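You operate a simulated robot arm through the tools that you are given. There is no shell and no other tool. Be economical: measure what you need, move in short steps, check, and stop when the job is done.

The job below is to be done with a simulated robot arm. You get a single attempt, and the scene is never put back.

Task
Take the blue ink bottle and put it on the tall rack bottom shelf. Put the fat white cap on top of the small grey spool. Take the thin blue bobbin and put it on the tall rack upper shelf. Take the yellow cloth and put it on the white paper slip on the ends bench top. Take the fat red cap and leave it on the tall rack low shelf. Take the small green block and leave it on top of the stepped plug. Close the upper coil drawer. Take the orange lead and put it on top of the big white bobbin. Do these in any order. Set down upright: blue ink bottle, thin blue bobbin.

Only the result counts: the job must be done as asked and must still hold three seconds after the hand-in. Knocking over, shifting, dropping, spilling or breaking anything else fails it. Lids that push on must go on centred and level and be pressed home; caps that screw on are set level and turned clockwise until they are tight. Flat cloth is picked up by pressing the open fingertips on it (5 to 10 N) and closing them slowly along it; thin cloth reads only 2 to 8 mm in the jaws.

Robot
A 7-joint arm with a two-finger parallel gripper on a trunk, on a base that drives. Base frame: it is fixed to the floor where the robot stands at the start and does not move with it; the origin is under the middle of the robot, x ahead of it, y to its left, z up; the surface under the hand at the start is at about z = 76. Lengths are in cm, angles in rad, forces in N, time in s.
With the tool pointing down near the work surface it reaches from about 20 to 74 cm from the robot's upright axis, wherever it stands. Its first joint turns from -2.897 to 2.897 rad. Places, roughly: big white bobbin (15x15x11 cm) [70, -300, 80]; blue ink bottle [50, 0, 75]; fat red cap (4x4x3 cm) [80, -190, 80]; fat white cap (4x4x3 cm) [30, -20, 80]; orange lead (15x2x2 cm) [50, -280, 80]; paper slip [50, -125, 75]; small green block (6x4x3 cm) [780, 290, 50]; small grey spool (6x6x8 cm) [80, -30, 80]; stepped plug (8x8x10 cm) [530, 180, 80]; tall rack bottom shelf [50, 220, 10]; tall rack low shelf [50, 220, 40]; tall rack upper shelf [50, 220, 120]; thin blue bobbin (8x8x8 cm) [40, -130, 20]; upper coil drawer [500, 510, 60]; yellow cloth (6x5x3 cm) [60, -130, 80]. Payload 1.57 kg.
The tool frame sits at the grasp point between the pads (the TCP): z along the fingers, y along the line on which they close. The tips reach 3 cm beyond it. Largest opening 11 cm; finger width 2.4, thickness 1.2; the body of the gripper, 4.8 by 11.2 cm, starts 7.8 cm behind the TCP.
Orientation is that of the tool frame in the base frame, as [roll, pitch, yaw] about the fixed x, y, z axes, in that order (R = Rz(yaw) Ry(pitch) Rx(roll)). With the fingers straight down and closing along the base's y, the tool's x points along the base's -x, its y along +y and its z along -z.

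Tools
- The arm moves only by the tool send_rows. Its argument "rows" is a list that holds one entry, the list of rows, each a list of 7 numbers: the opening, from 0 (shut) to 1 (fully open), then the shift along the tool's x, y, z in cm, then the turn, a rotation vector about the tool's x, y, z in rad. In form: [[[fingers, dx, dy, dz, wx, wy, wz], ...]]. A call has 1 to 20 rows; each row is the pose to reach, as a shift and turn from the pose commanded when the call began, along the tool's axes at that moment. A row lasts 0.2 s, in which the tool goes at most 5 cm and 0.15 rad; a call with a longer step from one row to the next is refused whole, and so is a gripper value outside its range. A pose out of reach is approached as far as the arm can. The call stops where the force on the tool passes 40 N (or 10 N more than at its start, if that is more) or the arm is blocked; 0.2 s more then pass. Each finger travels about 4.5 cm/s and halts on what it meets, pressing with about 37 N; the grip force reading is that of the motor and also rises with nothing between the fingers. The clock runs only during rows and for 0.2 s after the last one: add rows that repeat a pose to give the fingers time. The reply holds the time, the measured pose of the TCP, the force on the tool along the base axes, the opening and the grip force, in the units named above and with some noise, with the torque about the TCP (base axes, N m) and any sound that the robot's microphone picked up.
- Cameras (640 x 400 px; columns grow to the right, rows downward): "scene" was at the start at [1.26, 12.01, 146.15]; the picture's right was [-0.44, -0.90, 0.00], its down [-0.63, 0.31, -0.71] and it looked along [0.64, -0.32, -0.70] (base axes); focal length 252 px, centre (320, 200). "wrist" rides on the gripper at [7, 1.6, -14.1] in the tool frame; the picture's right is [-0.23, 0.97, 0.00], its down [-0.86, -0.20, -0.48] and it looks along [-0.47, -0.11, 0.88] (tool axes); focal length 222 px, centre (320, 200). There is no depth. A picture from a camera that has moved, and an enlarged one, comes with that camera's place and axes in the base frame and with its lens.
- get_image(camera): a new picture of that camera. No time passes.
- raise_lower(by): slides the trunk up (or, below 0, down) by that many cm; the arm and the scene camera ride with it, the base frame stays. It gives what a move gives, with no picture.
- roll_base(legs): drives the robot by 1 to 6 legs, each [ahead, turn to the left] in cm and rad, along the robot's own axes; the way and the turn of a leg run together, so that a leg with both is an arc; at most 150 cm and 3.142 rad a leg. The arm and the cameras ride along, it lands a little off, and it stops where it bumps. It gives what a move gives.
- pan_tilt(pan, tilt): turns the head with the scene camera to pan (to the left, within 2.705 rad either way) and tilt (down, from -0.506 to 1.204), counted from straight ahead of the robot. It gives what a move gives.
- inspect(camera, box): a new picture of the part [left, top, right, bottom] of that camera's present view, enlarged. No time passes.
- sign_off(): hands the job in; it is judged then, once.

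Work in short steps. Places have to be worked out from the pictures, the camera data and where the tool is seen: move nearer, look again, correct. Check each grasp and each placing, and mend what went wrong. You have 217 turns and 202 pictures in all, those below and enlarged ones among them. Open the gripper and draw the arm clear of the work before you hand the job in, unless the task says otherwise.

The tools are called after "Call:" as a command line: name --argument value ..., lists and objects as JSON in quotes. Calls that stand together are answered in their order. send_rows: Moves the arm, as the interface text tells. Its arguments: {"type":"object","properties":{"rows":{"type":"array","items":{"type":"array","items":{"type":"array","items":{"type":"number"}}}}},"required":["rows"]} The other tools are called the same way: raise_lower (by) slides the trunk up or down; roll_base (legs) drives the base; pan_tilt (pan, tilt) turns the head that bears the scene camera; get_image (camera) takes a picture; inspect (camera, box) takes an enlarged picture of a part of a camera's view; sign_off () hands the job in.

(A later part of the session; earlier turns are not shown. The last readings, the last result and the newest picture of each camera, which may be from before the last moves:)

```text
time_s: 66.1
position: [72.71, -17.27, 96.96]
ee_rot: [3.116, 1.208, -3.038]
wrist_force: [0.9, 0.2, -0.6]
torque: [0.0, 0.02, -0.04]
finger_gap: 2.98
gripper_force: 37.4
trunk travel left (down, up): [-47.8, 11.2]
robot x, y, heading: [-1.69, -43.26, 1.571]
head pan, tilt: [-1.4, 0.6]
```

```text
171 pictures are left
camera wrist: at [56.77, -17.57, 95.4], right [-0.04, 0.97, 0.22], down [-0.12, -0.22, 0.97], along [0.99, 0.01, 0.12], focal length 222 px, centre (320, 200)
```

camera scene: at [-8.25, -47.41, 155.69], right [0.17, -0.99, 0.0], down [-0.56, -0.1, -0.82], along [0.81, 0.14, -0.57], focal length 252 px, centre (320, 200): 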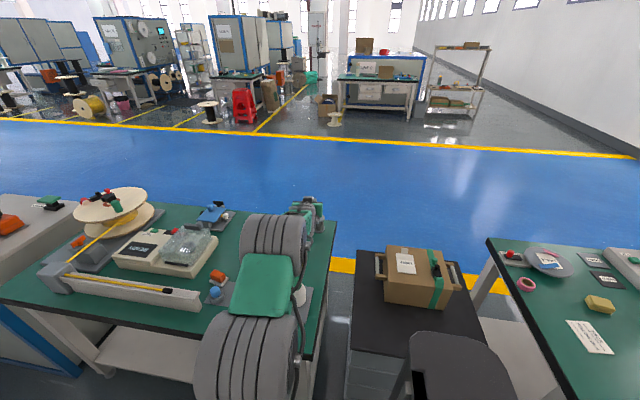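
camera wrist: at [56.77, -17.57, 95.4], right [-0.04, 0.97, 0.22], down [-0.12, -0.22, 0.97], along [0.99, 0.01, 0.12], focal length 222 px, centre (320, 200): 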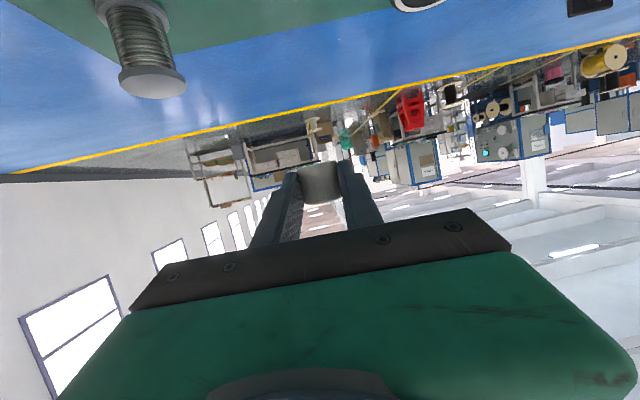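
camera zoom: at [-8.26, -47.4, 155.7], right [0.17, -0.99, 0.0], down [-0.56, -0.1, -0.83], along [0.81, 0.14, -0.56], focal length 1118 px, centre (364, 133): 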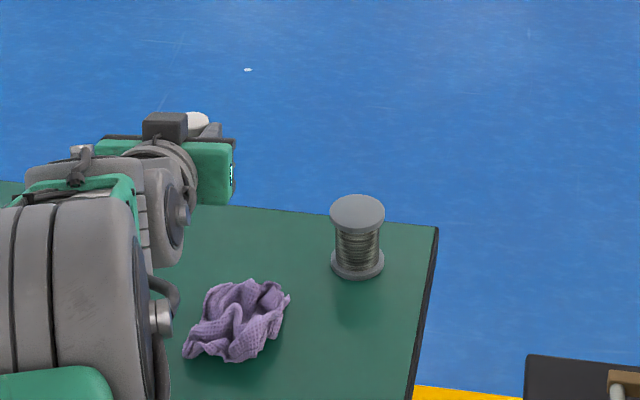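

Spool triangulates to (81.6,-30.9), top z≈83.5. Move above it (TCP z≈92), then check.

Call:
send_rows --rows '[[[0, 0.7, -3.7, 1.6, 0.01, 0, 0], [0, 1.4, -7.3, 3.2, 0.02, 0, 0], [0, 2.1, -11, 4.9, 0.025, 0, 0], [0, 2.75, -14.6, 6.5, 0.025, 0, 0], [0, 2.75, -14.6, 6.5, 0.025, 0, 0]]]'

Call:
inspect --camera "scene" --box '[260, 170, 360, 260]'

Call:
get_image --camera "wrist"

```text
time_s: 67.3
position: [79.51, -31.2, 92.22]
ee_rot: [-3.141, 1.208, -3.039]
wrist_force: [-0.7, 0.4, 0.3]
torque: [0.02, 0.04, 0.03]
finger_gap: 2.97
gripper_force: 37.1
trunk travel left (down, up): [-47.8, 11.2]
robot x, y, heading: [-1.45, -42.86, 1.568]
head pan, tilt: [-1.4, 0.6]
```

```text
4.44 times, centred on (310, 215) of scene
camera zoom: at [-8.22, -47.44, 155.7], right [0.17, -0.99, 0.0], down [-0.56, -0.1, -0.82], along [0.81, 0.14, -0.57], focal length 1118 px, centre (364, 133)
```

zoom: 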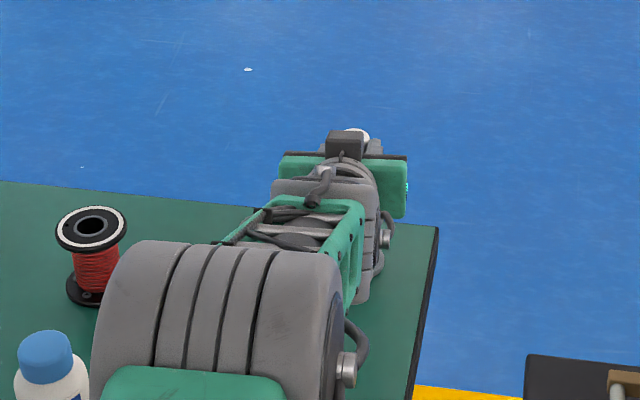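

```text
169 pictures are left
camera wrist: at [63.63, -31.27, 90.52], right [-0.02, 0.98, 0.21], down [-0.12, -0.21, 0.97], along [0.99, -0.01, 0.12], focal length 222 px, centre (320, 200)
```

wrist: 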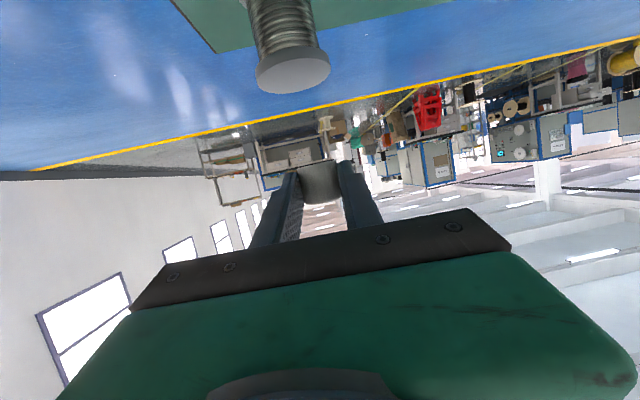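

Alignment looks good in both views. Descend toward the disc.

Call:
send_rows --rows '[[[0, 1.8, 0, 0.9, 0, 0, 0], [0, 3.6, 0, 1.6, 0, 0, 0], [0, 5.1, 0, 2.15, 0, 0, 0], [0, 5.1, 0, 2.15, 0, 0, 0]]]'

Call:
get_image --camera "wrist"

```text
time_s: 68.3
position: [79.71, -31.07, 86.33]
ee_rot: [3.142, 1.208, -3.037]
wrist_force: [0.2, 0.4, 1.0]
torque: [-0.02, 0.0, -0.03]
finger_gap: 2.96
gripper_force: 36.6
trunk travel left (down, up): [-47.8, 11.2]
robot x, y, heading: [-1.49, -42.94, 1.571]
head pan, tilt: [-1.4, 0.6]
```

```text
168 pictures are left
camera wrist: at [63.78, -31.11, 84.87], right [-0.02, 0.98, 0.21], down [-0.12, -0.21, 0.97], along [0.99, -0.01, 0.12], focal length 222 px, centre (320, 200)
```

wrist: 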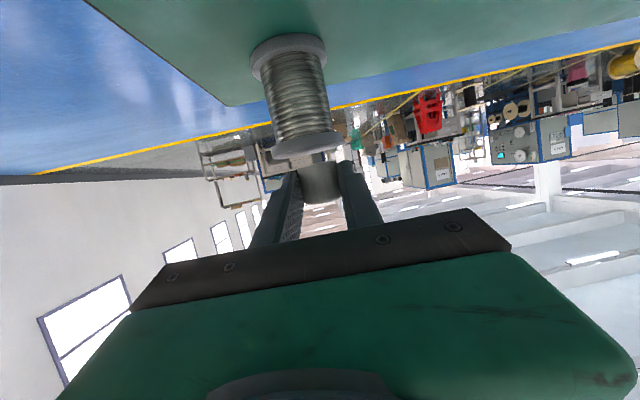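

The cap hangs ~0.5 cm over the disc, about 0.4 cm left. Shift -0.35 in y and lower in small steps.

Call:
send_rows --rows '[[[0, 0.0, -0.35, 0.0, 0, 0, 0], [0, 0.2, -0.35, 0.08, 0, 0, 0], [0, 0.4, -0.35, 0.15, 0, 0, 0], [0, 0.4, -0.35, 0.15, 0, 0, 0]]]'

Call:
inspect --camera "wrist" --box '[220, 100, 420, 225]'

```text
time_s: 69.3
position: [79.7, -31.57, 86.02]
ee_rot: [-3.139, 1.207, -3.038]
wrist_force: [0.1, -0.6, -1.0]
torque: [-0.03, 0.01, -0.02]
finger_gap: 2.97
gripper_force: 37.0
trunk travel left (down, up): [-47.8, 11.2]
robot x, y, heading: [-1.55, -43.35, 1.573]
head pan, tilt: [-1.4, 0.6]
```

```text
3.20 times, centred on (320, 162) of wrist
camera zoom: at [63.83, -31.48, 84.41], right [-0.02, 0.98, 0.21], down [-0.12, -0.21, 0.97], along [0.99, -0.01, 0.12], focal length 711 px, centre (320, 320)
```

zoom: 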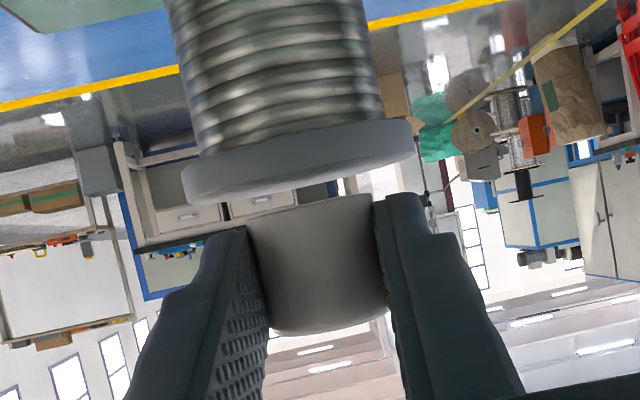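

Still ~0.4 cm gap; keep lowering in 1.5 mm steps.

Call:
send_rows --rows '[[[0, 0.14, 0, 0.05, 0, 0, 0], [0, 0.28, 0, 0.1, 0, 0, 0], [0, 0.42, 0, 0.15, 0, 0, 0], [0, 0.42, 0, 0.15, 0, 0, 0]]]'

Call:
inspect --camera "wrist" --box '[220, 100, 420, 225]'

```text
time_s: 70.3
position: [79.63, -31.36, 85.51]
ee_rot: [3.141, 1.207, -3.037]
wrist_force: [0.4, -0.4, 0.1]
torque: [-0.01, -0.03, 0.02]
finger_gap: 2.97
gripper_force: 37.1
trunk travel left (down, up): [-47.8, 11.2]
robot x, y, heading: [-1.36, -43.17, 1.573]
head pan, tilt: [-1.4, 0.6]
```

```text
3.20 times, centred on (320, 162) of wrist
camera zoom: at [63.82, -31.45, 83.92], right [-0.02, 0.98, 0.21], down [-0.12, -0.21, 0.97], along [0.99, -0.01, 0.12], focal length 711 px, centre (320, 320)
```

zoom: 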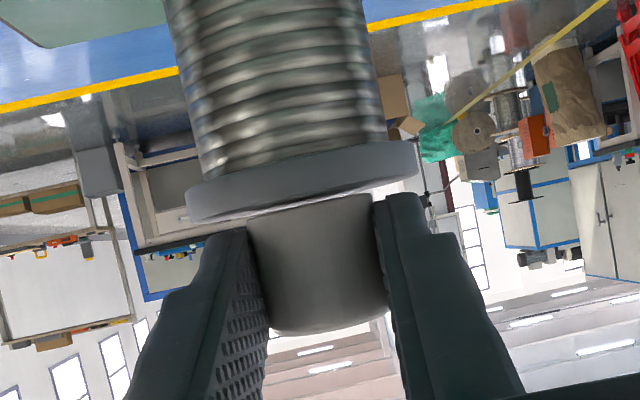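

Almost touching; lower a further 2 mm and read the force.

Call:
send_rows --rows '[[[0, 0.1, 0, 0.04, 0, 0, 0], [0, 0.2, 0, 0.08, 0, 0, 0], [0, 0.2, 0, 0.08, 0, 0, 0]]]'

Call:
inspect --camera "wrist" --box '[220, 100, 420, 225]'

```text
time_s: 71.1
position: [79.58, -31.51, 85.34]
ee_rot: [-3.14, 1.209, -3.038]
wrist_force: [-0.3, -0.7, 2.2]
torque: [0.01, -0.04, -0.01]
finger_gap: 2.99
gripper_force: 36.6
trunk travel left (down, up): [-47.8, 11.2]
robot x, y, heading: [-1.79, -42.93, 1.569]
head pan, tilt: [-1.4, 0.6]
```

```text
3.20 times, centred on (320, 162) of wrist
camera zoom: at [63.79, -31.46, 83.8], right [-0.02, 0.98, 0.21], down [-0.12, -0.21, 0.97], along [0.99, -0.01, 0.12], focal length 711 px, centre (320, 320)
```

zoom: 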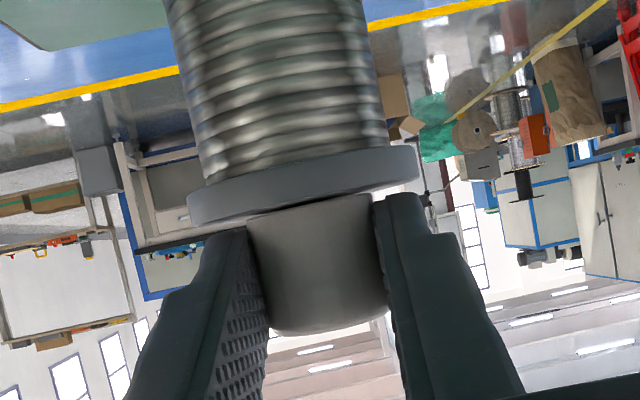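

Contact is starting (2.2 N). Open the fingers slowly and look.

Call:
send_rows --rows '[[[0.28, 0, 0, 0, 0, 0, 0], [0.32, 0, 0, 0, 0, 0, 0], [0.38, 0, 0, 0, 0, 0, 0], [0.45, 0, 0, 0, 0, 0, 0], [0.45, 0, 0, 0, 0, 0, 0]]]'

Call:
inspect --camera "wrist" --box '[220, 100, 420, 225]'

```text
time_s: 72.3
position: [79.69, -31.6, 85.43]
ee_rot: [-3.139, 1.21, -3.039]
wrist_force: [0.0, -1.5, 4.2]
torque: [-0.01, -0.09, 0.0]
finger_gap: 4.84
gripper_force: 0.0
trunk travel left (down, up): [-47.8, 11.2]
robot x, y, heading: [-1.35, -43.15, 1.572]
head pan, tilt: [-1.4, 0.6]
```

```text
3.20 times, centred on (320, 162) of wrist
camera zoom: at [63.78, -31.45, 83.8], right [-0.02, 0.98, 0.21], down [-0.12, -0.21, 0.97], along [0.99, -0.01, 0.12], focal length 711 px, centre (320, 320)
```

zoom: 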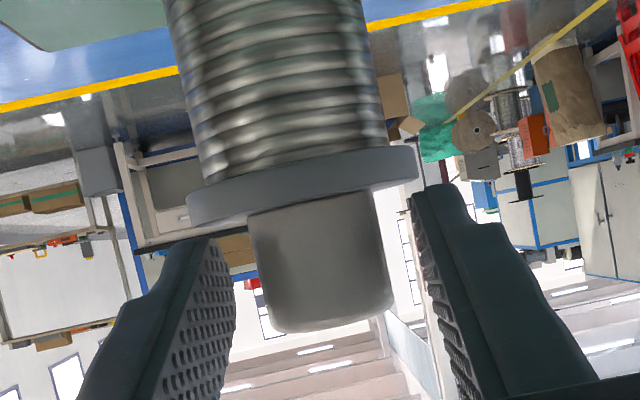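

The cap stands upright on the spool. Retreat: up slightly, then straight back.

Call:
send_rows --rows '[[[0.5, -0.4, 0, -0.15, 0, 0, 0], [0.55, -0.5, 0, -1.5, 0, 0, 0], [0.55, -0.5, 0, -4, 0, 0, 0], [0.55, -1, 0, -8, 0, 0, 0], [0.55, -3, 0, -12, 0, 0, 0], [0.55, -7, 0, -14, 0, 0, 0]]]'

Call:
inspect --camera "wrist" --box '[220, 0, 420, 225]'

```text
time_s: 73.7
position: [68.87, -32.65, 96.81]
ee_rot: [3.14, 1.205, -3.039]
wrist_force: [-0.5, 0.7, -0.5]
torque: [0.02, 0.01, -0.01]
finger_gap: 6.02
gripper_force: 0.0
trunk travel left (down, up): [-47.8, 11.2]
robot x, y, heading: [-1.33, -43.03, 1.574]
head pan, tilt: [-1.4, 0.6]
```

```text
1.78 times, centred on (320, 112) of wrist
camera zoom: at [53.06, -32.64, 95.32], right [-0.02, 0.98, 0.21], down [-0.12, -0.21, 0.97], along [0.99, -0.01, 0.12], focal length 395 px, centre (320, 356)
```

zoom: 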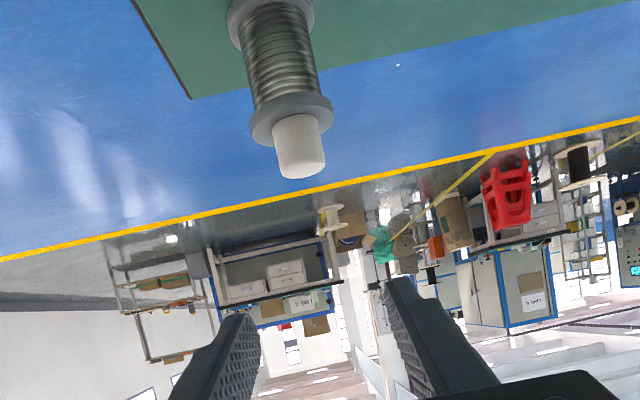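

Cap done. Now the INK bottle: take a scene view to measure it and its neighbours.

Call:
pan_tilt --pan -1.0 --tilt 0.75

Call:
get_image --camera "scene"

```text
time_s: 74.5
position: [68.94, -32.59, 96.87]
ee_rot: [-3.141, 1.209, -3.036]
wrist_force: [-1.0, 0.3, 1.0]
torque: [-0.02, 0.01, 0.01]
finger_gap: 6.04
gripper_force: 0.1
trunk travel left (down, up): [-47.8, 11.2]
robot x, y, heading: [-1.61, -43.35, 1.574]
head pan, tilt: [-1.0, 0.75]
```

```text
162 pictures are left
camera scene: at [-9.99, -44.45, 154.41], right [0.54, -0.84, 0.0], down [-0.57, -0.37, -0.73], along [0.62, 0.39, -0.68], focal length 252 px, centre (320, 200)
```

scene: 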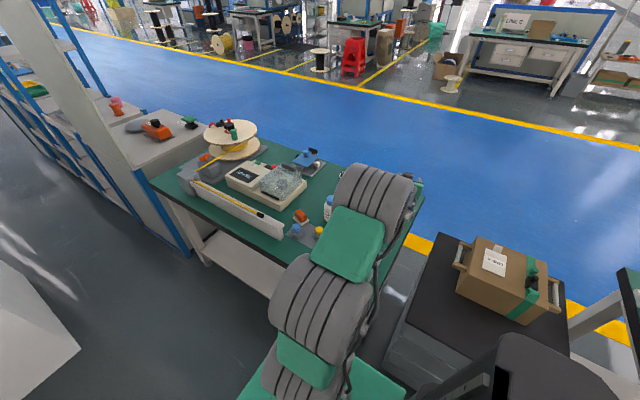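

Move to a pre-grasp pose for the bottle, approaching from azimuth ~38° between the pots and the green-capped bottle.

Call:
send_rows --rows '[[[0.8, 1.4, 2.6, -2.8, -0.072, 0.029, -0.036], [0.8, 2.8, 5.2, -5.7, -0.144, 0.057, -0.072], [0.8, 4.1, 7.8, -8.5, -0.216, 0.086, -0.108], [0.8, 5.5, 10.4, -11.3, -0.288, 0.114, -0.143], [0.8, 6.9, 13, -14.1, -0.36, 0.143, -0.179], [0.8, 8.3, 15.6, -17, -0.432, 0.171, -0.215], [0.8, 9.65, 18.2, -19.8, -0.504, 0.2, -0.251], [0.8, 9.65, 18.2, -19.8, -0.504, 0.2, -0.251]]]'

Call:
get_image --camera "wrist"

```text
time_s: 76.3
position: [45.32, -16.77, 94.91]
ee_rot: [3.138, 1.002, -2.479]
wrist_force: [0.7, 0.5, -0.3]
torque: [-0.02, 0.0, 0.01]
finger_gap: 8.81
gripper_force: 0.0
trunk travel left (down, up): [-47.8, 11.2]
robot x, y, heading: [-1.53, -43.3, 1.57]
head pan, tilt: [-1.0, 0.75]
```

```text
161 pictures are left
camera wrist: at [31.85, -25.24, 96.59], right [-0.51, 0.84, 0.19], down [0.17, -0.12, 0.98], along [0.85, 0.53, -0.08], focal length 222 px, centre (320, 200)
```

wrist: 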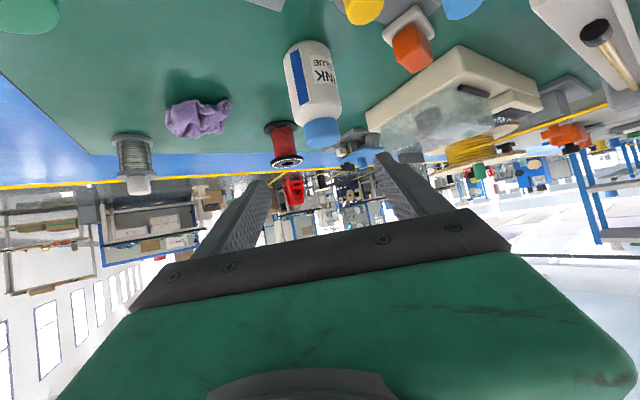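

Bottle axis ≈ (54.3,-9.2), body Ø6 up to z≈84. Approach along the tool axis to grasp the body at mid height.

Call:
send_rows --rows '[[[0.8, 2.5, 0.2, 3, 0, 0, 0], [0.8, 4.95, 0.45, 5, 0, 0, 0], [0.8, 4.95, 0.45, 9, 0, 0, 0], [0.8, 4.95, 0.45, 12, 0, 0, 0], [0.8, 4.95, 0.45, 12, 0, 0, 0]]]'

Call:
get_image --camera "wrist"

```text
time_s: 77.5
position: [51.04, -11.91, 84.12]
ee_rot: [3.137, 1.005, -2.479]
wrist_force: [0.6, 0.4, -0.3]
torque: [0.02, 0.0, 0.0]
finger_gap: 8.8
gripper_force: 0.1
trunk travel left (down, up): [-47.8, 11.2]
robot x, y, heading: [-1.21, -43.16, 1.576]
head pan, tilt: [-1.0, 0.75]
```

```text
160 pictures are left
camera wrist: at [37.68, -20.19, 85.83], right [-0.5, 0.84, 0.19], down [0.17, -0.12, 0.98], along [0.85, 0.53, -0.08], focal length 222 px, centre (320, 200)
```

wrist: 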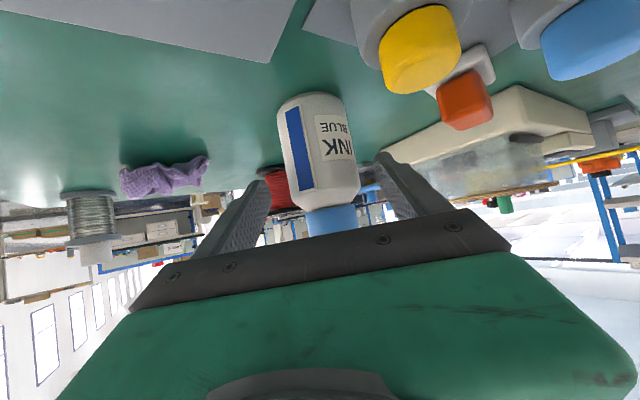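

Well centred. Advance 5 cm and close.

Call:
send_rows --rows '[[[0.8, 0, -0.2, 2.5, 0, 0, 0], [0.8, 0, -0.2, 5, 0, 0, 0], [0.8, 0, -0.2, 5, 0, 0, 0], [0.5, 0, -0.2, 5, 0, 0, 0], [0.3, 0, -0.2, 5, 0, 0, 0], [0.2, 0, -0.2, 5, 0, 0, 0], [0.2, 0, -0.2, 5, 0, 0, 0], [0.2, 0, -0.2, 5, 0, 0, 0]]]'

Call:
get_image --camera "wrist"

```text
time_s: 79.3
position: [54.5, -9.37, 81.35]
ee_rot: [3.138, 1.002, -2.479]
wrist_force: [-0.4, 1.0, 0.6]
torque: [0.06, -0.01, 0.05]
finger_gap: 6.05
gripper_force: 37.2
trunk travel left (down, up): [-47.8, 11.2]
robot x, y, heading: [-1.22, -42.96, 1.57]
head pan, tilt: [-1.0, 0.75]
```

```text
159 pictures are left
camera wrist: at [41.09, -17.66, 83.09], right [-0.51, 0.84, 0.19], down [0.17, -0.12, 0.98], along [0.85, 0.53, -0.08], focal length 222 px, centre (320, 200)
```

wrist: 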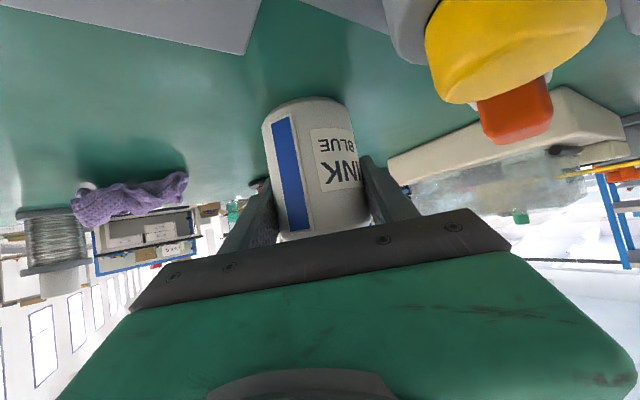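

Grip holds at 6.05 cm. Lift 18 cm and swing the arm to the front of the robot for travel.

Call:
send_rows --rows '[[[0.2, -3.8, 0, -2.4, 0, 0, 0], [0.2, -7.6, 0, -4.9, 0, 0, 0], [0.2, -11.4, 0, -7.3, 0, 0, 0], [0.2, -15.2, 0, -9.7, 0, 0, 0], [0.2, -13.7, 3.9, -12.1, -0.064, 0, -0.041], [0.2, -12.2, 7.9, -14.5, -0.128, 0, -0.082], [0.2, -10.7, 11.8, -16.8, -0.192, 0, -0.123], [0.2, -9.1, 15.7, -19.2, -0.255, 0, -0.163], [0.2, -7.6, 19.7, -21.6, -0.319, 0, -0.204], [0.2, -6.1, 23.6, -24, -0.383, 0, -0.245], [0.2, -4.6, 27.5, -26.3, -0.447, 0, -0.286], [0.2, -3.1, 31.5, -28.7, -0.511, 0, -0.327], [0.2, -1.6, 35.4, -31.1, -0.575, 0, -0.368], [0.2, 0, 39.3, -33.5, -0.638, 0, -0.408], [0.2, 1.5, 43.3, -35.8, -0.702, 0, -0.449], [0.2, 3, 47.2, -38.2, -0.766, 0, -0.49]]]'

Call:
pan_tilt --pan 0 --tilt 0.3

Call:
get_image --camera "scene"

```text
time_s: 82.7
position: [-1.53, 7.04, 99.67]
ee_rot: [-3.142, 1.004, -1.564]
wrist_force: [-0.7, 0.9, -2.5]
torque: [0.04, -0.03, -0.02]
finger_gap: 6.04
gripper_force: 36.5
trunk travel left (down, up): [-47.8, 11.2]
robot x, y, heading: [-1.51, -43.05, 1.571]
head pan, tilt: [-1.0, 0.75]
```

```text
time_s: 84.0
position: [-1.37, 7.18, 99.59]
ee_rot: [3.142, 1.004, -1.567]
wrist_force: [0.1, 0.0, -2.3]
torque: [-0.02, -0.02, 0.01]
finger_gap: 6.03
gripper_force: 36.8
trunk travel left (down, up): [-47.8, 11.2]
robot x, y, heading: [-1.49, -43.08, 1.571]
head pan, tilt: [0.0, 0.3]
```

```text
158 pictures are left
camera scene: at [-16.97, -39.56, 158.44], right [1.0, 0.0, 0.0], down [0.0, -0.3, -0.96], along [0.0, 0.96, -0.3], focal length 252 px, centre (320, 200)
```

scene: 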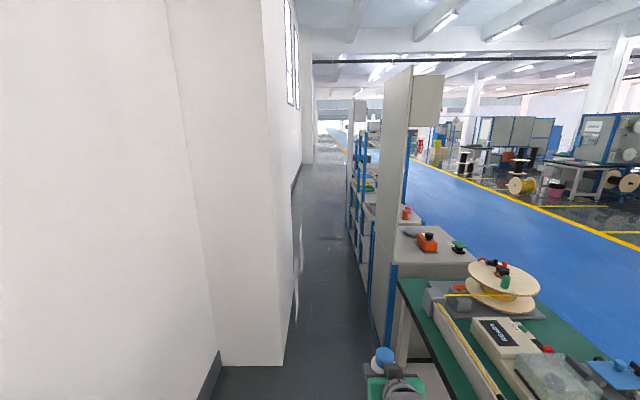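

Bottle is held and arm is in front. Drive 130 cm along the corridor and look at the rack.

Call:
roll_base --legs '[[130, 0]]'

Call:
pan_tilt --pan -0.7 --tilt 0.5

Call:
get_image --camera "scene"

```text
time_s: 90.5
position: [0.33, 136.85, 99.56]
ee_rot: [3.141, 1.003, -1.583]
wrist_force: [0.5, -0.2, -2.3]
torque: [0.03, -0.01, 0.02]
finger_gap: 6.01
gripper_force: 37.1
trunk travel left (down, up): [-47.8, 11.2]
robot x, y, heading: [-0.08, 86.69, 1.554]
head pan, tilt: [0.0, 0.3]
```

```text
time_s: 91.6
position: [0.35, 136.84, 99.62]
ee_rot: [-3.141, 1.001, -1.584]
wrist_force: [-0.9, 0.0, -1.6]
torque: [0.01, -0.01, 0.02]
finger_gap: 6.02
gripper_force: 37.0
trunk travel left (down, up): [-47.8, 11.2]
robot x, y, heading: [-0.55, 86.77, 1.546]
head pan, tilt: [-0.7, 0.499]
```

```text
157 pictures are left
camera scene: at [-10.12, 88.1, 156.6], right [0.75, -0.66, 0.0], down [-0.32, -0.36, -0.88], along [0.58, 0.66, -0.48], focal length 252 px, centre (320, 200)
```

scene: 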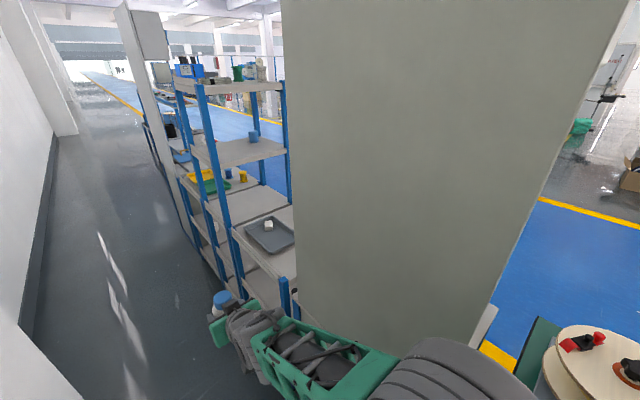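

Drive further to face the rack and view it.

Call:
roll_base --legs '[[55, 0.02]]'

Call:
pan_tilt --pan -1.0 --tilt 0.6

Call:
get_image --camera "scene"

Call:
pan_tilt --pan -1.0 --tilt 0.1

Call:
get_image --camera "scene"

```text
time_s: 94.8
position: [-0.59, 192.14, 99.63]
ee_rot: [-3.141, 1.003, -1.553]
wrist_force: [0.2, 1.0, -1.8]
torque: [0.01, 0.03, 0.03]
finger_gap: 6.0
gripper_force: 36.7
trunk travel left (down, up): [-47.8, 11.2]
robot x, y, heading: [-1.91, 142.15, 1.486]
head pan, tilt: [-0.7, 0.499]
```

```text
time_s: 95.6
position: [-0.64, 192.03, 99.71]
ee_rot: [3.141, 1.005, -1.553]
wrist_force: [-0.1, 0.1, -1.5]
torque: [0.01, 0.01, 0.01]
finger_gap: 6.02
gripper_force: 37.2
trunk travel left (down, up): [-47.8, 11.2]
robot x, y, heading: [-1.77, 142.15, 1.479]
head pan, tilt: [-1.0, 0.6]
```

```text
156 pictures are left
camera scene: at [-9.88, 141.55, 155.69], right [0.47, -0.88, 0.0], down [-0.5, -0.26, -0.83], along [0.73, 0.39, -0.56], focal length 252 px, centre (320, 200)
```

scene: 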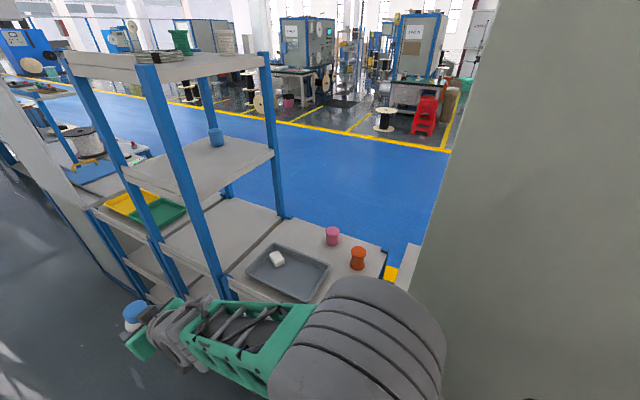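

```text
time_s: 96.5
position: [-0.63, 192.11, 99.7]
ee_rot: [-3.141, 1.003, -1.553]
wrist_force: [-0.3, 0.2, -2.3]
torque: [0.02, 0.01, 0.03]
finger_gap: 6.02
gripper_force: 36.9
trunk travel left (down, up): [-47.8, 11.2]
robot x, y, heading: [-1.47, 141.68, 1.485]
head pan, tilt: [-1.0, 0.099]
```

```text
155 pictures are left
camera scene: at [-9.55, 141.72, 160.3], right [0.47, -0.88, 0.0], down [-0.09, -0.05, -0.99], along [0.88, 0.46, -0.1], focal length 252 px, centre (320, 200)
```

scene: 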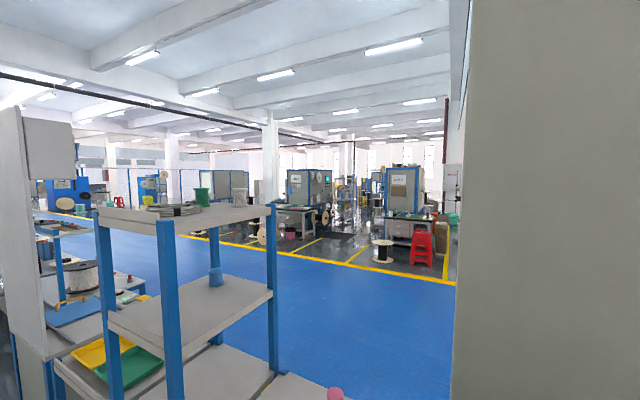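

The tall rack spans roughly x 30–70, y 205–248. I drive on to y≈178 so the arm, pointing ahead, can go sideways into the rack, then lower the trunk and look.

Call:
roll_base --legs '[[36, 0.09]]'

Call:
raise_lower --by -40

Call:
pan_tilt --pan -0.8 --tilt 0.6

Call:
get_image --camera "scene"

Call:
get_image --camera "wrist"

```text
time_s: 98.8
position: [-3.93, 227.21, 99.61]
ee_rot: [3.141, 1.002, -1.458]
wrist_force: [0.7, 0.5, -1.6]
torque: [0.01, 0.05, 0.03]
finger_gap: 6.03
gripper_force: 36.8
trunk travel left (down, up): [-47.8, 11.2]
robot x, y, heading: [-1.66, 177.04, 1.49]
head pan, tilt: [-1.0, 0.099]
```

```text
time_s: 102.7
position: [-3.8, 227.33, 59.67]
ee_rot: [3.141, 1.003, -1.46]
wrist_force: [0.3, 0.0, -2.0]
torque: [0.02, -0.02, 0.04]
finger_gap: 5.99
gripper_force: 37.2
trunk travel left (down, up): [-7.8, 51.2]
robot x, y, heading: [-1.72, 177.36, 1.488]
head pan, tilt: [-1.0, 0.099]
```

```text
time_s: 103.6
position: [-3.75, 227.4, 59.58]
ee_rot: [-3.14, 1.004, -1.459]
wrist_force: [-0.3, 0.3, -2.8]
torque: [0.03, 0.0, 0.01]
finger_gap: 5.99
gripper_force: 37.1
trunk travel left (down, up): [-7.8, 51.2]
robot x, y, heading: [-1.53, 176.87, 1.491]
head pan, tilt: [-0.799, 0.6]
```

```text
154 pictures are left
camera scene: at [-10.72, 178.31, 115.7], right [0.64, -0.77, 0.0], down [-0.44, -0.36, -0.83], along [0.64, 0.53, -0.56], focal length 252 px, centre (320, 200)
```

scene: 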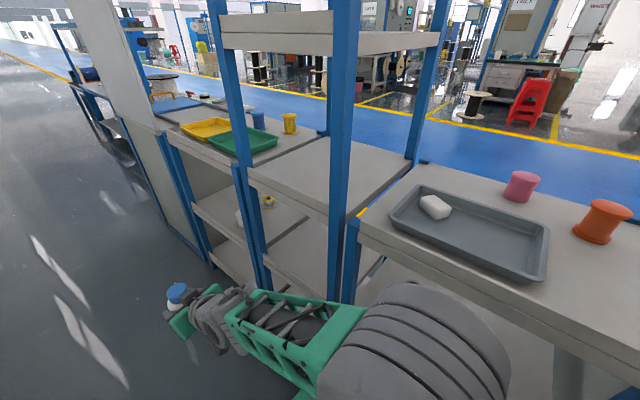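

```text
153 pictures are left
camera wrist: at [-3.78, 211.56, 61.28], right [-0.98, 0.01, 0.19], down [0.19, 0.08, 0.98], along [0.0, 1.0, -0.08], focal length 222 px, centre (320, 200)
```

wrist: 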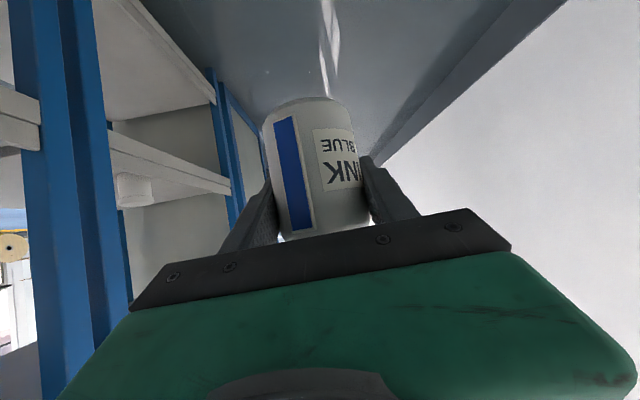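

The tall rack opening is y≈205–243, front x≈30. Turn the tool to point toward +x while keeping it in the corridor.

Call:
send_rows --rows '[[[0.2, 0.3, -0.7, -0.5, 0.112, 0, 0.072], [0.2, 0.6, -1.4, -0.9, 0.225, 0, 0.143], [0.2, 0.9, -2, -1.3, 0.337, 0, 0.215], [0.2, 1.1, -2.7, -1.8, 0.45, 0, 0.287], [0.2, 1.4, -3.4, -2.2, 0.562, 0, 0.358], [0.2, 1.7, -4, -2.7, 0.675, 0, 0.43], [0.2, 2, -4.7, -3.1, 0.787, 0, 0.502], [0.2, 2.3, -5.4, -3.6, 0.9, 0, 0.573], [0.2, 2.6, -6.1, -4, 1.012, 0, 0.645], [0.2, 2.8, -6.8, -4.5, 1.125, 0, 0.717], [0.2, 3.1, -7.4, -4.9, 1.237, 0, 0.788], [0.2, 3.4, -8.1, -5.35, 1.35, 0, 0.86], [0.2, 3.4, -8.1, -5.35, 1.35, 0, 0.86]]]'

Call:
get_image --camera "wrist"

```text
time_s: 106.4
position: [4.85, 221.97, 59.64]
ee_rot: [3.141, 1.004, -3.06]
wrist_force: [0.0, 0.0, -2.0]
torque: [-0.02, 0.01, 0.01]
finger_gap: 6.0
gripper_force: 37.3
trunk travel left (down, up): [-7.8, 51.2]
robot x, y, heading: [-1.95, 177.11, 1.491]
head pan, tilt: [-0.799, 0.6]
```

```text
152 pictures are left
camera wrist: at [-10.94, 222.34, 61.25], right [0.04, 0.98, 0.19], down [0.07, -0.19, 0.98], along [1.0, -0.03, -0.08], focal length 222 px, centre (320, 200)
```

wrist: 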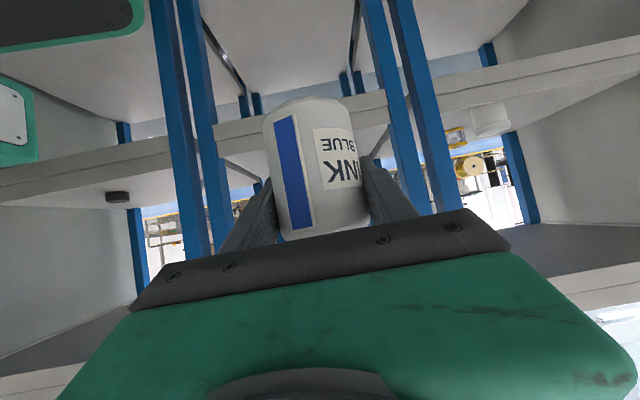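

The bay is clear, inner width y≈203–236.5. Lower the trunk 7 cm and the arm 27 cm while still in the corridor.

Call:
raise_lower --by -7

Call:
send_rows --rows '[[[0.2, 4, -0.3, 2.6, 0, 0, 0], [0.2, 8, -0.7, 5.1, 0, 0, 0], [0.2, 12, -1.0, 7.7, 0, 0, 0], [0.2, 16, -1.4, 10.2, 0, 0, 0], [0.2, 20, -1.7, 12.8, 0, 0, 0], [0.2, 23.6, -2, 15.1, 0, 0, 0], [0.2, 23.6, -2, 15.1, 0, 0, 0]]]'

Call:
get_image --camera "wrist"

```text
time_s: 107.5
position: [4.87, 222.04, 52.63]
ee_rot: [-3.141, 1.003, -3.058]
wrist_force: [0.2, 0.6, -2.4]
torque: [-0.01, 0.01, 0.05]
finger_gap: 5.99
gripper_force: 36.5
trunk travel left (down, up): [-0.8, 58.2]
robot x, y, heading: [-1.71, 177.08, 1.488]
head pan, tilt: [-0.799, 0.6]
```

```text
time_s: 109.1
position: [5.26, 219.87, 24.89]
ee_rot: [3.14, 1.004, -3.06]
wrist_force: [0.7, 0.2, -2.6]
torque: [-0.03, 0.0, -0.02]
finger_gap: 6.0
gripper_force: 36.9
trunk travel left (down, up): [-0.8, 58.2]
robot x, y, heading: [-1.52, 176.99, 1.484]
head pan, tilt: [-0.799, 0.6]
```

```text
151 pictures are left
camera wrist: at [-10.64, 220.32, 26.41], right [0.04, 0.98, 0.19], down [0.07, -0.19, 0.98], along [1.0, -0.03, -0.08], focal length 222 px, centre (320, 200)
```

wrist: 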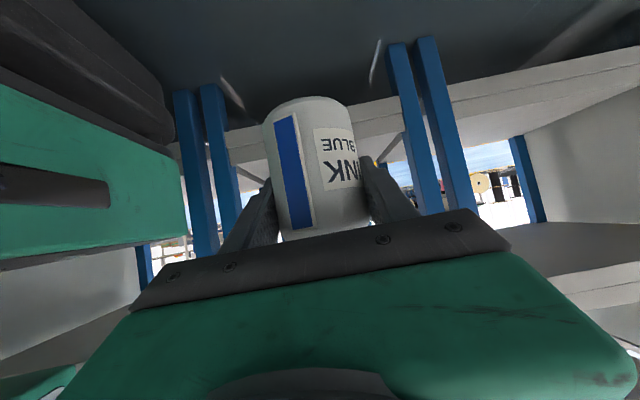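

Inspect the shelf edge to get its surface height before entering.

Call:
inspect --camera "wrist" --box '[170, 60, 480, 220]'

```text
2.06 times, centred on (325, 140) of wrist
camera zoom: at [-10.64, 220.32, 26.41], right [0.04, 0.98, 0.19], down [0.07, -0.19, 0.98], along [1.0, -0.03, -0.08], focal length 459 px, centre (310, 324)
```

zoom: 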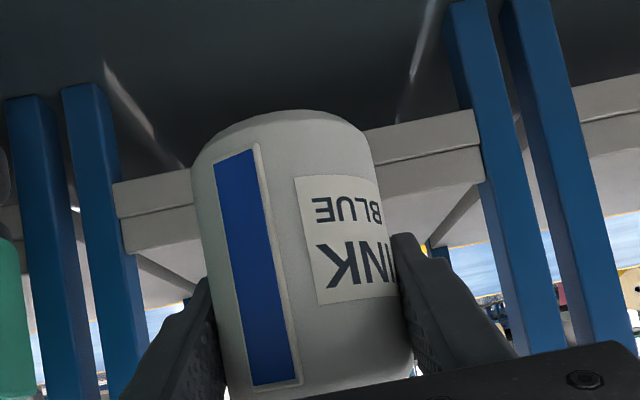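

Shelf surface estimated z≈12.5–14. Lower 3.5 cm and move straight +x into the bay.

Call:
send_rows --rows '[[[0.2, 2.95, 0, 1.9, 0, 0, 0], [0.2, 0.6, -0.4, 5.6, 0, 0, 0], [0.2, -1.8, -0.7, 9.3, 0, 0, 0], [0.2, -4.2, -1.1, 13.1, 0, 0, 0], [0.2, -6.6, -1.5, 16.8, 0, 0, 0], [0.2, -8.9, -1.8, 20.5, 0, 0, 0], [0.2, -11.3, -2.2, 24.2, 0, 0, 0], [0.2, -13.7, -2.6, 28, 0, 0, 0], [0.2, -16.1, -2.9, 31.7, 0, 0, 0], [0.2, -16.1, -2.9, 31.7, 0, 0, 0]]]'

Call:
get_image --camera "wrist"

Call:
pan_tilt --pan -0.8 --tilt 0.8

Call:
get_image --camera "scene"

```text
time_s: 111.3
position: [40.42, 220.01, 21.02]
ee_rot: [-3.14, 1.003, -3.057]
wrist_force: [-0.4, -0.5, -1.7]
torque: [0.03, 0.0, -0.03]
finger_gap: 5.99
gripper_force: 37.5
trunk travel left (down, up): [-0.8, 58.2]
robot x, y, heading: [-1.43, 177.36, 1.484]
head pan, tilt: [-0.799, 0.6]
```

```text
149 pictures are left
camera wrist: at [24.57, 220.29, 22.64], right [0.04, 0.98, 0.19], down [0.07, -0.19, 0.98], along [1.0, -0.03, -0.08], focal length 222 px, centre (320, 200)
```

wrist: 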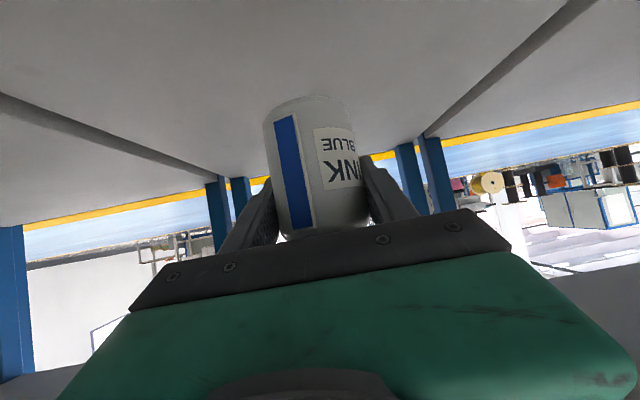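

```text
time_s: 112.0
position: [40.36, 219.92, 20.97]
ee_rot: [3.14, 1.004, -3.057]
wrist_force: [0.6, -0.4, -1.6]
torque: [-0.01, -0.01, -0.02]
finger_gap: 6.0
gripper_force: 37.2
trunk travel left (down, up): [-0.8, 58.2]
robot x, y, heading: [-1.77, 177.2, 1.49]
head pan, tilt: [-0.799, 0.799]
```

```text
148 pictures are left
camera scene: at [-11.31, 177.82, 107.01], right [0.64, -0.77, 0.0], down [-0.55, -0.46, -0.7], along [0.54, 0.44, -0.72], focal length 252 px, centre (320, 200)
```

scene: 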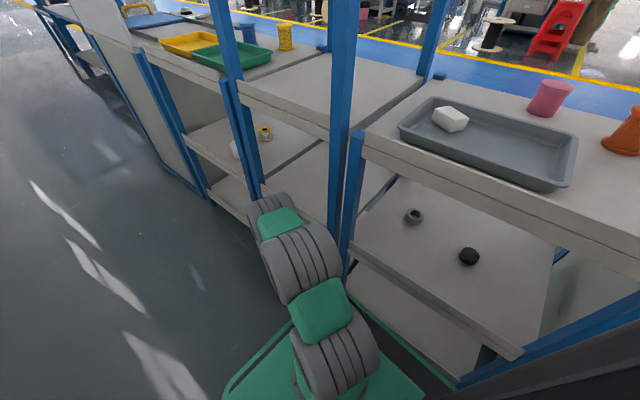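

In the bay with clear space. Go 5 cm deeper and lower gradually.

Call:
send_rows --rows '[[[0.2, -1.3, -0.2, 2.1, 0, 0, 0], [0.2, -2.67, -0.4, 4.2, 0, 0, 0], [0.2, -2.0, -0.4, 4.6, 0, 0, 0], [0.2, -1.4, -0.4, 5.0, 0, 0, 0], [0.2, -1.4, -0.4, 5.0, 0, 0, 0]]]'

Call:
inspect --camera "wrist" --box '[200, 40, 440, 240]'

```text
time_s: 113.2
position: [45.48, 220.22, 19.74]
ee_rot: [3.141, 1.002, -3.056]
wrist_force: [0.4, 0.2, -2.6]
torque: [0.0, -0.02, 0.04]
finger_gap: 5.99
gripper_force: 37.5
trunk travel left (down, up): [-0.8, 58.2]
robot x, y, heading: [-1.8, 177.12, 1.491]
head pan, tilt: [-0.799, 0.799]
```

```text
2.00 times, centred on (320, 140) of wrist
camera zoom: at [29.76, 220.48, 21.32], right [0.04, 0.98, 0.19], down [0.07, -0.19, 0.98], along [1.0, -0.03, -0.08], focal length 444 px, centre (320, 320)
```

zoom: 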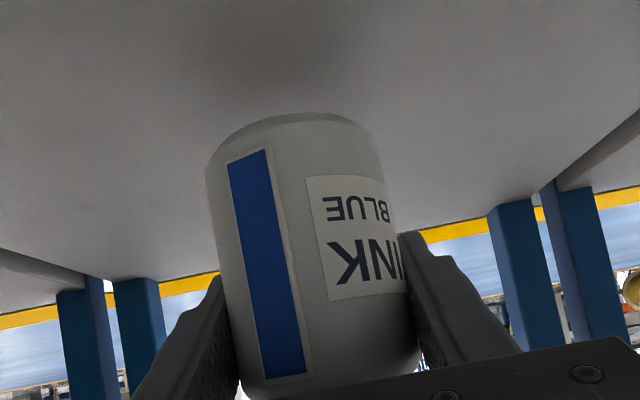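

Lower another 1.2 cm.

Call:
send_rows --rows '[[[0.2, 0.34, 0, 0.21, 0, 0, 0], [0.2, 0.67, 0, 0.43, 0, 0, 0], [0.2, 1.0, 0, 0.64, 0, 0, 0], [0.2, 1.0, 0, 0.64, 0, 0, 0]]]'

Call:
inspect --camera "wrist" --box '[200, 40, 440, 240]'

```text
time_s: 114.2
position: [45.55, 220.06, 18.45]
ee_rot: [-3.141, 1.005, -3.058]
wrist_force: [0.5, 0.1, -1.7]
torque: [-0.01, -0.03, 0.0]
finger_gap: 6.01
gripper_force: 36.6
trunk travel left (down, up): [-0.8, 58.2]
robot x, y, heading: [-1.76, 176.96, 1.49]
head pan, tilt: [-0.799, 0.799]
```

```text
2.00 times, centred on (320, 140) of wrist
camera zoom: at [29.73, 220.43, 20.12], right [0.04, 0.98, 0.19], down [0.07, -0.19, 0.98], along [1.0, -0.03, -0.08], focal length 444 px, centre (320, 320)
```

zoom: 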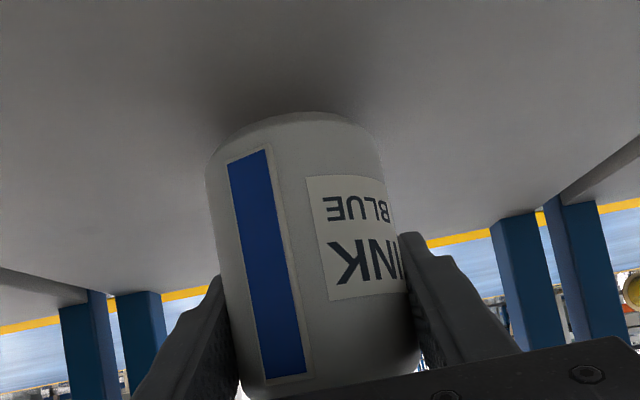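

Shadow is closing in; lower 0.9 cm more in small steps.

Call:
send_rows --rows '[[[0.2, 0.2, 0, 0.13, 0, 0, 0], [0.2, 0.4, 0, 0.26, 0, 0, 0], [0.2, 0.6, 0, 0.38, 0, 0, 0], [0.2, 0.76, 0, 0.48, 0, 0, 0], [0.2, 0.76, 0, 0.48, 0, 0, 0]]]'

Call:
inspect --camera "wrist" --box '[200, 40, 440, 240]'

```text
time_s: 115.4
position: [45.66, 220.15, 17.57]
ee_rot: [3.141, 1.005, -3.059]
wrist_force: [0.2, -1.0, 1.1]
torque: [-0.12, -0.08, -0.01]
finger_gap: 5.98
gripper_force: 37.4
trunk travel left (down, up): [-0.8, 58.2]
robot x, y, heading: [-1.78, 177.14, 1.489]
head pan, tilt: [-0.799, 0.799]
```

```text
2.00 times, centred on (320, 140) of wrist
camera zoom: at [29.85, 220.41, 19.16], right [0.04, 0.98, 0.19], down [0.07, -0.19, 0.98], along [1.0, -0.03, -0.08], focal length 444 px, centre (320, 320)
```

zoom: 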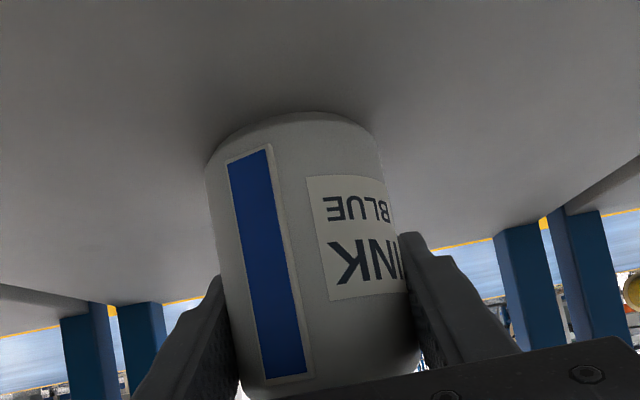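

Force has changed sign: contact. Lower 1 mm more and open.

Call:
send_rows --rows '[[[0.2, 0.1, 0, 0.06, 0, 0, 0], [0.5, 0.1, 0, 0.06, 0, 0, 0], [0.58, 0.1, 0, 0.06, 0, 0, 0], [0.65, 0.1, 0, 0.06, 0, 0, 0], [0.75, 0.1, 0, 0.06, 0, 0, 0], [0.8, 0.1, 0, 0.06, 0, 0, 0]]]'

Call:
get_image --camera "wrist"

```text
time_s: 116.8
position: [45.6, 220.04, 17.37]
ee_rot: [-3.141, 1.004, -3.059]
wrist_force: [0.2, 0.0, -0.2]
torque: [0.0, 0.01, 0.01]
finger_gap: 8.78
gripper_force: 0.0
trunk travel left (down, up): [-0.8, 58.2]
robot x, y, heading: [-1.27, 177.03, 1.493]
head pan, tilt: [-0.799, 0.799]
```

```text
144 pictures are left
camera wrist: at [29.8, 220.35, 19.04], right [0.04, 0.98, 0.19], down [0.07, -0.19, 0.98], along [1.0, -0.03, -0.08], focal length 222 px, centre (320, 200)
```

wrist: 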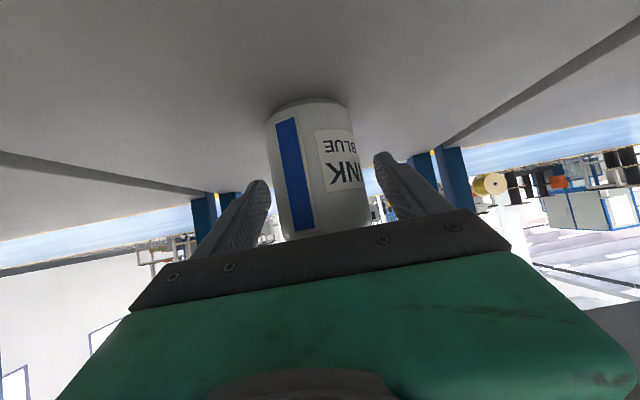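

Bottle stands free. Withdraw straight out in -x.

Call:
send_rows --rows '[[[0.8, 2.4, 0.37, -3.7, 0, 0, 0], [0.8, 4.8, 0.73, -7.5, 0, 0, 0], [0.8, 7.1, 1.1, -11.2, 0, 0, 0], [0.8, 9.5, 1.46, -14.9, 0, 0, 0], [0.8, 11.9, 1.8, -18.7, 0, 0, 0], [0.8, 14.3, 2.2, -22.4, 0, 0, 0], [0.8, 16.6, 2.6, -26.1, 0, 0, 0], [0.8, 19, 2.9, -29.9, 0, 0, 0], [0.8, 21.4, 3.28, -33.6, 0, 0, 0]]]'

Call:
get_image --camera "wrist"

```text
time_s: 118.8
position: [5.63, 219.96, 17.27]
ee_rot: [-3.14, 1.003, -3.06]
wrist_force: [0.7, -0.4, -0.2]
torque: [-0.01, -0.01, -0.02]
finger_gap: 8.82
gripper_force: 0.0
trunk travel left (down, up): [-0.8, 58.2]
robot x, y, heading: [-1.14, 177.05, 1.487]
head pan, tilt: [-0.799, 0.799]
```

```text
143 pictures are left
camera wrist: at [-10.19, 220.24, 18.92], right [0.04, 0.98, 0.19], down [0.07, -0.19, 0.98], along [1.0, -0.03, -0.08], focal length 222 px, centre (320, 200)
```

wrist: 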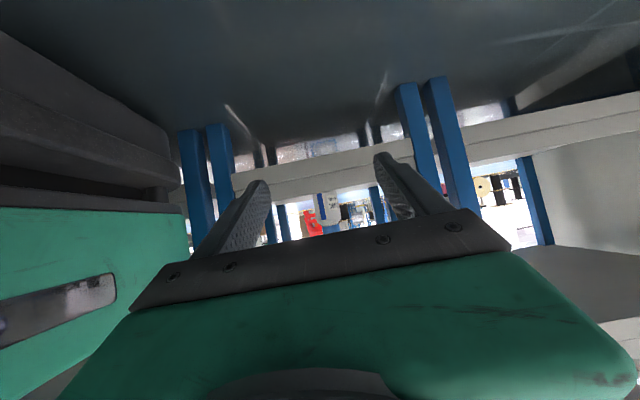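

Check the bottle more closely in this view.

Call:
inspect --camera "wrist" --box '[240, 150, 420, 250]'

```text
3.56 times, centred on (330, 200) of wrist
camera zoom: at [-10.19, 220.24, 18.92], right [0.04, 0.98, 0.19], down [0.07, -0.19, 0.98], along [1.0, -0.03, -0.08], focal length 790 px, centre (284, 200)
```

zoom: 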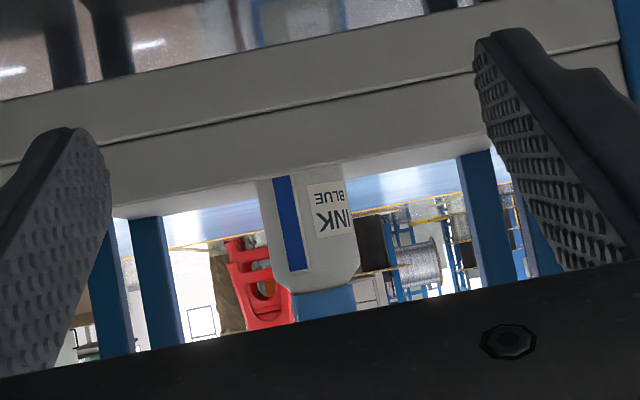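

The bottle stands upright on the bottom shelf. Next the thin blue bobbin on the ends bench's lower shelf (y≈-130): reverse down the corridor.

Call:
roll_base --legs '[[-110, 0.08], [-120, 0], [-115, 0]]'

Call:
pan_tilt --pan -0.8 --tilt 0.5

Call:
get_image --camera "scene"

Call:
get_image --camera "wrist"

```text
time_s: 135.5
position: [4.13, -123.22, 17.22]
ee_rot: [-3.141, 1.003, -2.937]
wrist_force: [0.2, 0.1, 1.1]
torque: [0.01, 0.0, 0.02]
finger_gap: 8.79
gripper_force: 0.1
trunk travel left (down, up): [-0.8, 58.2]
robot x, y, heading: [2.07, -166.78, 1.607]
head pan, tilt: [-0.799, 0.799]
```

```text
time_s: 136.3
position: [3.99, -123.22, 17.3]
ee_rot: [3.141, 1.001, -2.938]
wrist_force: [-0.1, -0.5, 0.5]
torque: [-0.03, 0.02, -0.01]
finger_gap: 8.79
gripper_force: 0.1
trunk travel left (down, up): [-0.8, 58.2]
robot x, y, heading: [2.52, -166.44, 1.615]
head pan, tilt: [-0.799, 0.499]
```

```text
141 pictures are left
camera scene: at [-7.05, -166.34, 109.59], right [0.72, -0.69, 0.0], down [-0.33, -0.35, -0.88], along [0.6, 0.64, -0.48], focal length 252 px, centre (320, 200)
```

scene: 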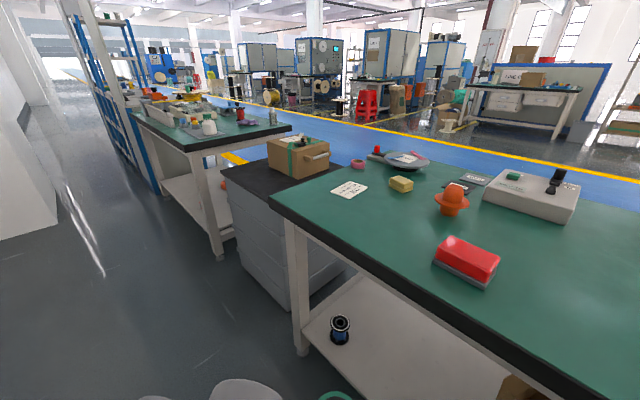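

```text
140 pictures are left
camera wrist: at [-11.71, -124.78, 18.94], right [-0.08, 0.98, 0.19], down [0.1, -0.18, 0.98], along [0.99, 0.09, -0.08], focal length 222 px, centre (320, 200)
```

wrist: 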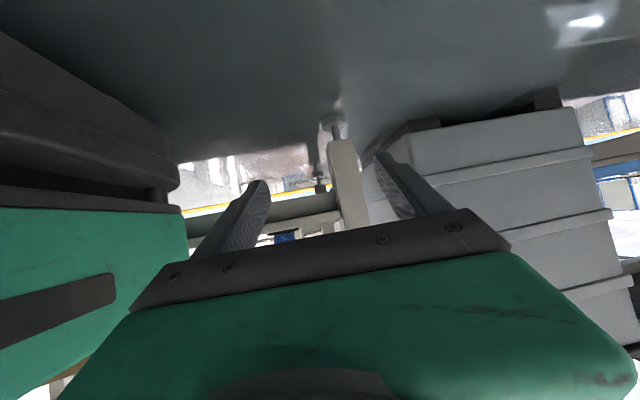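

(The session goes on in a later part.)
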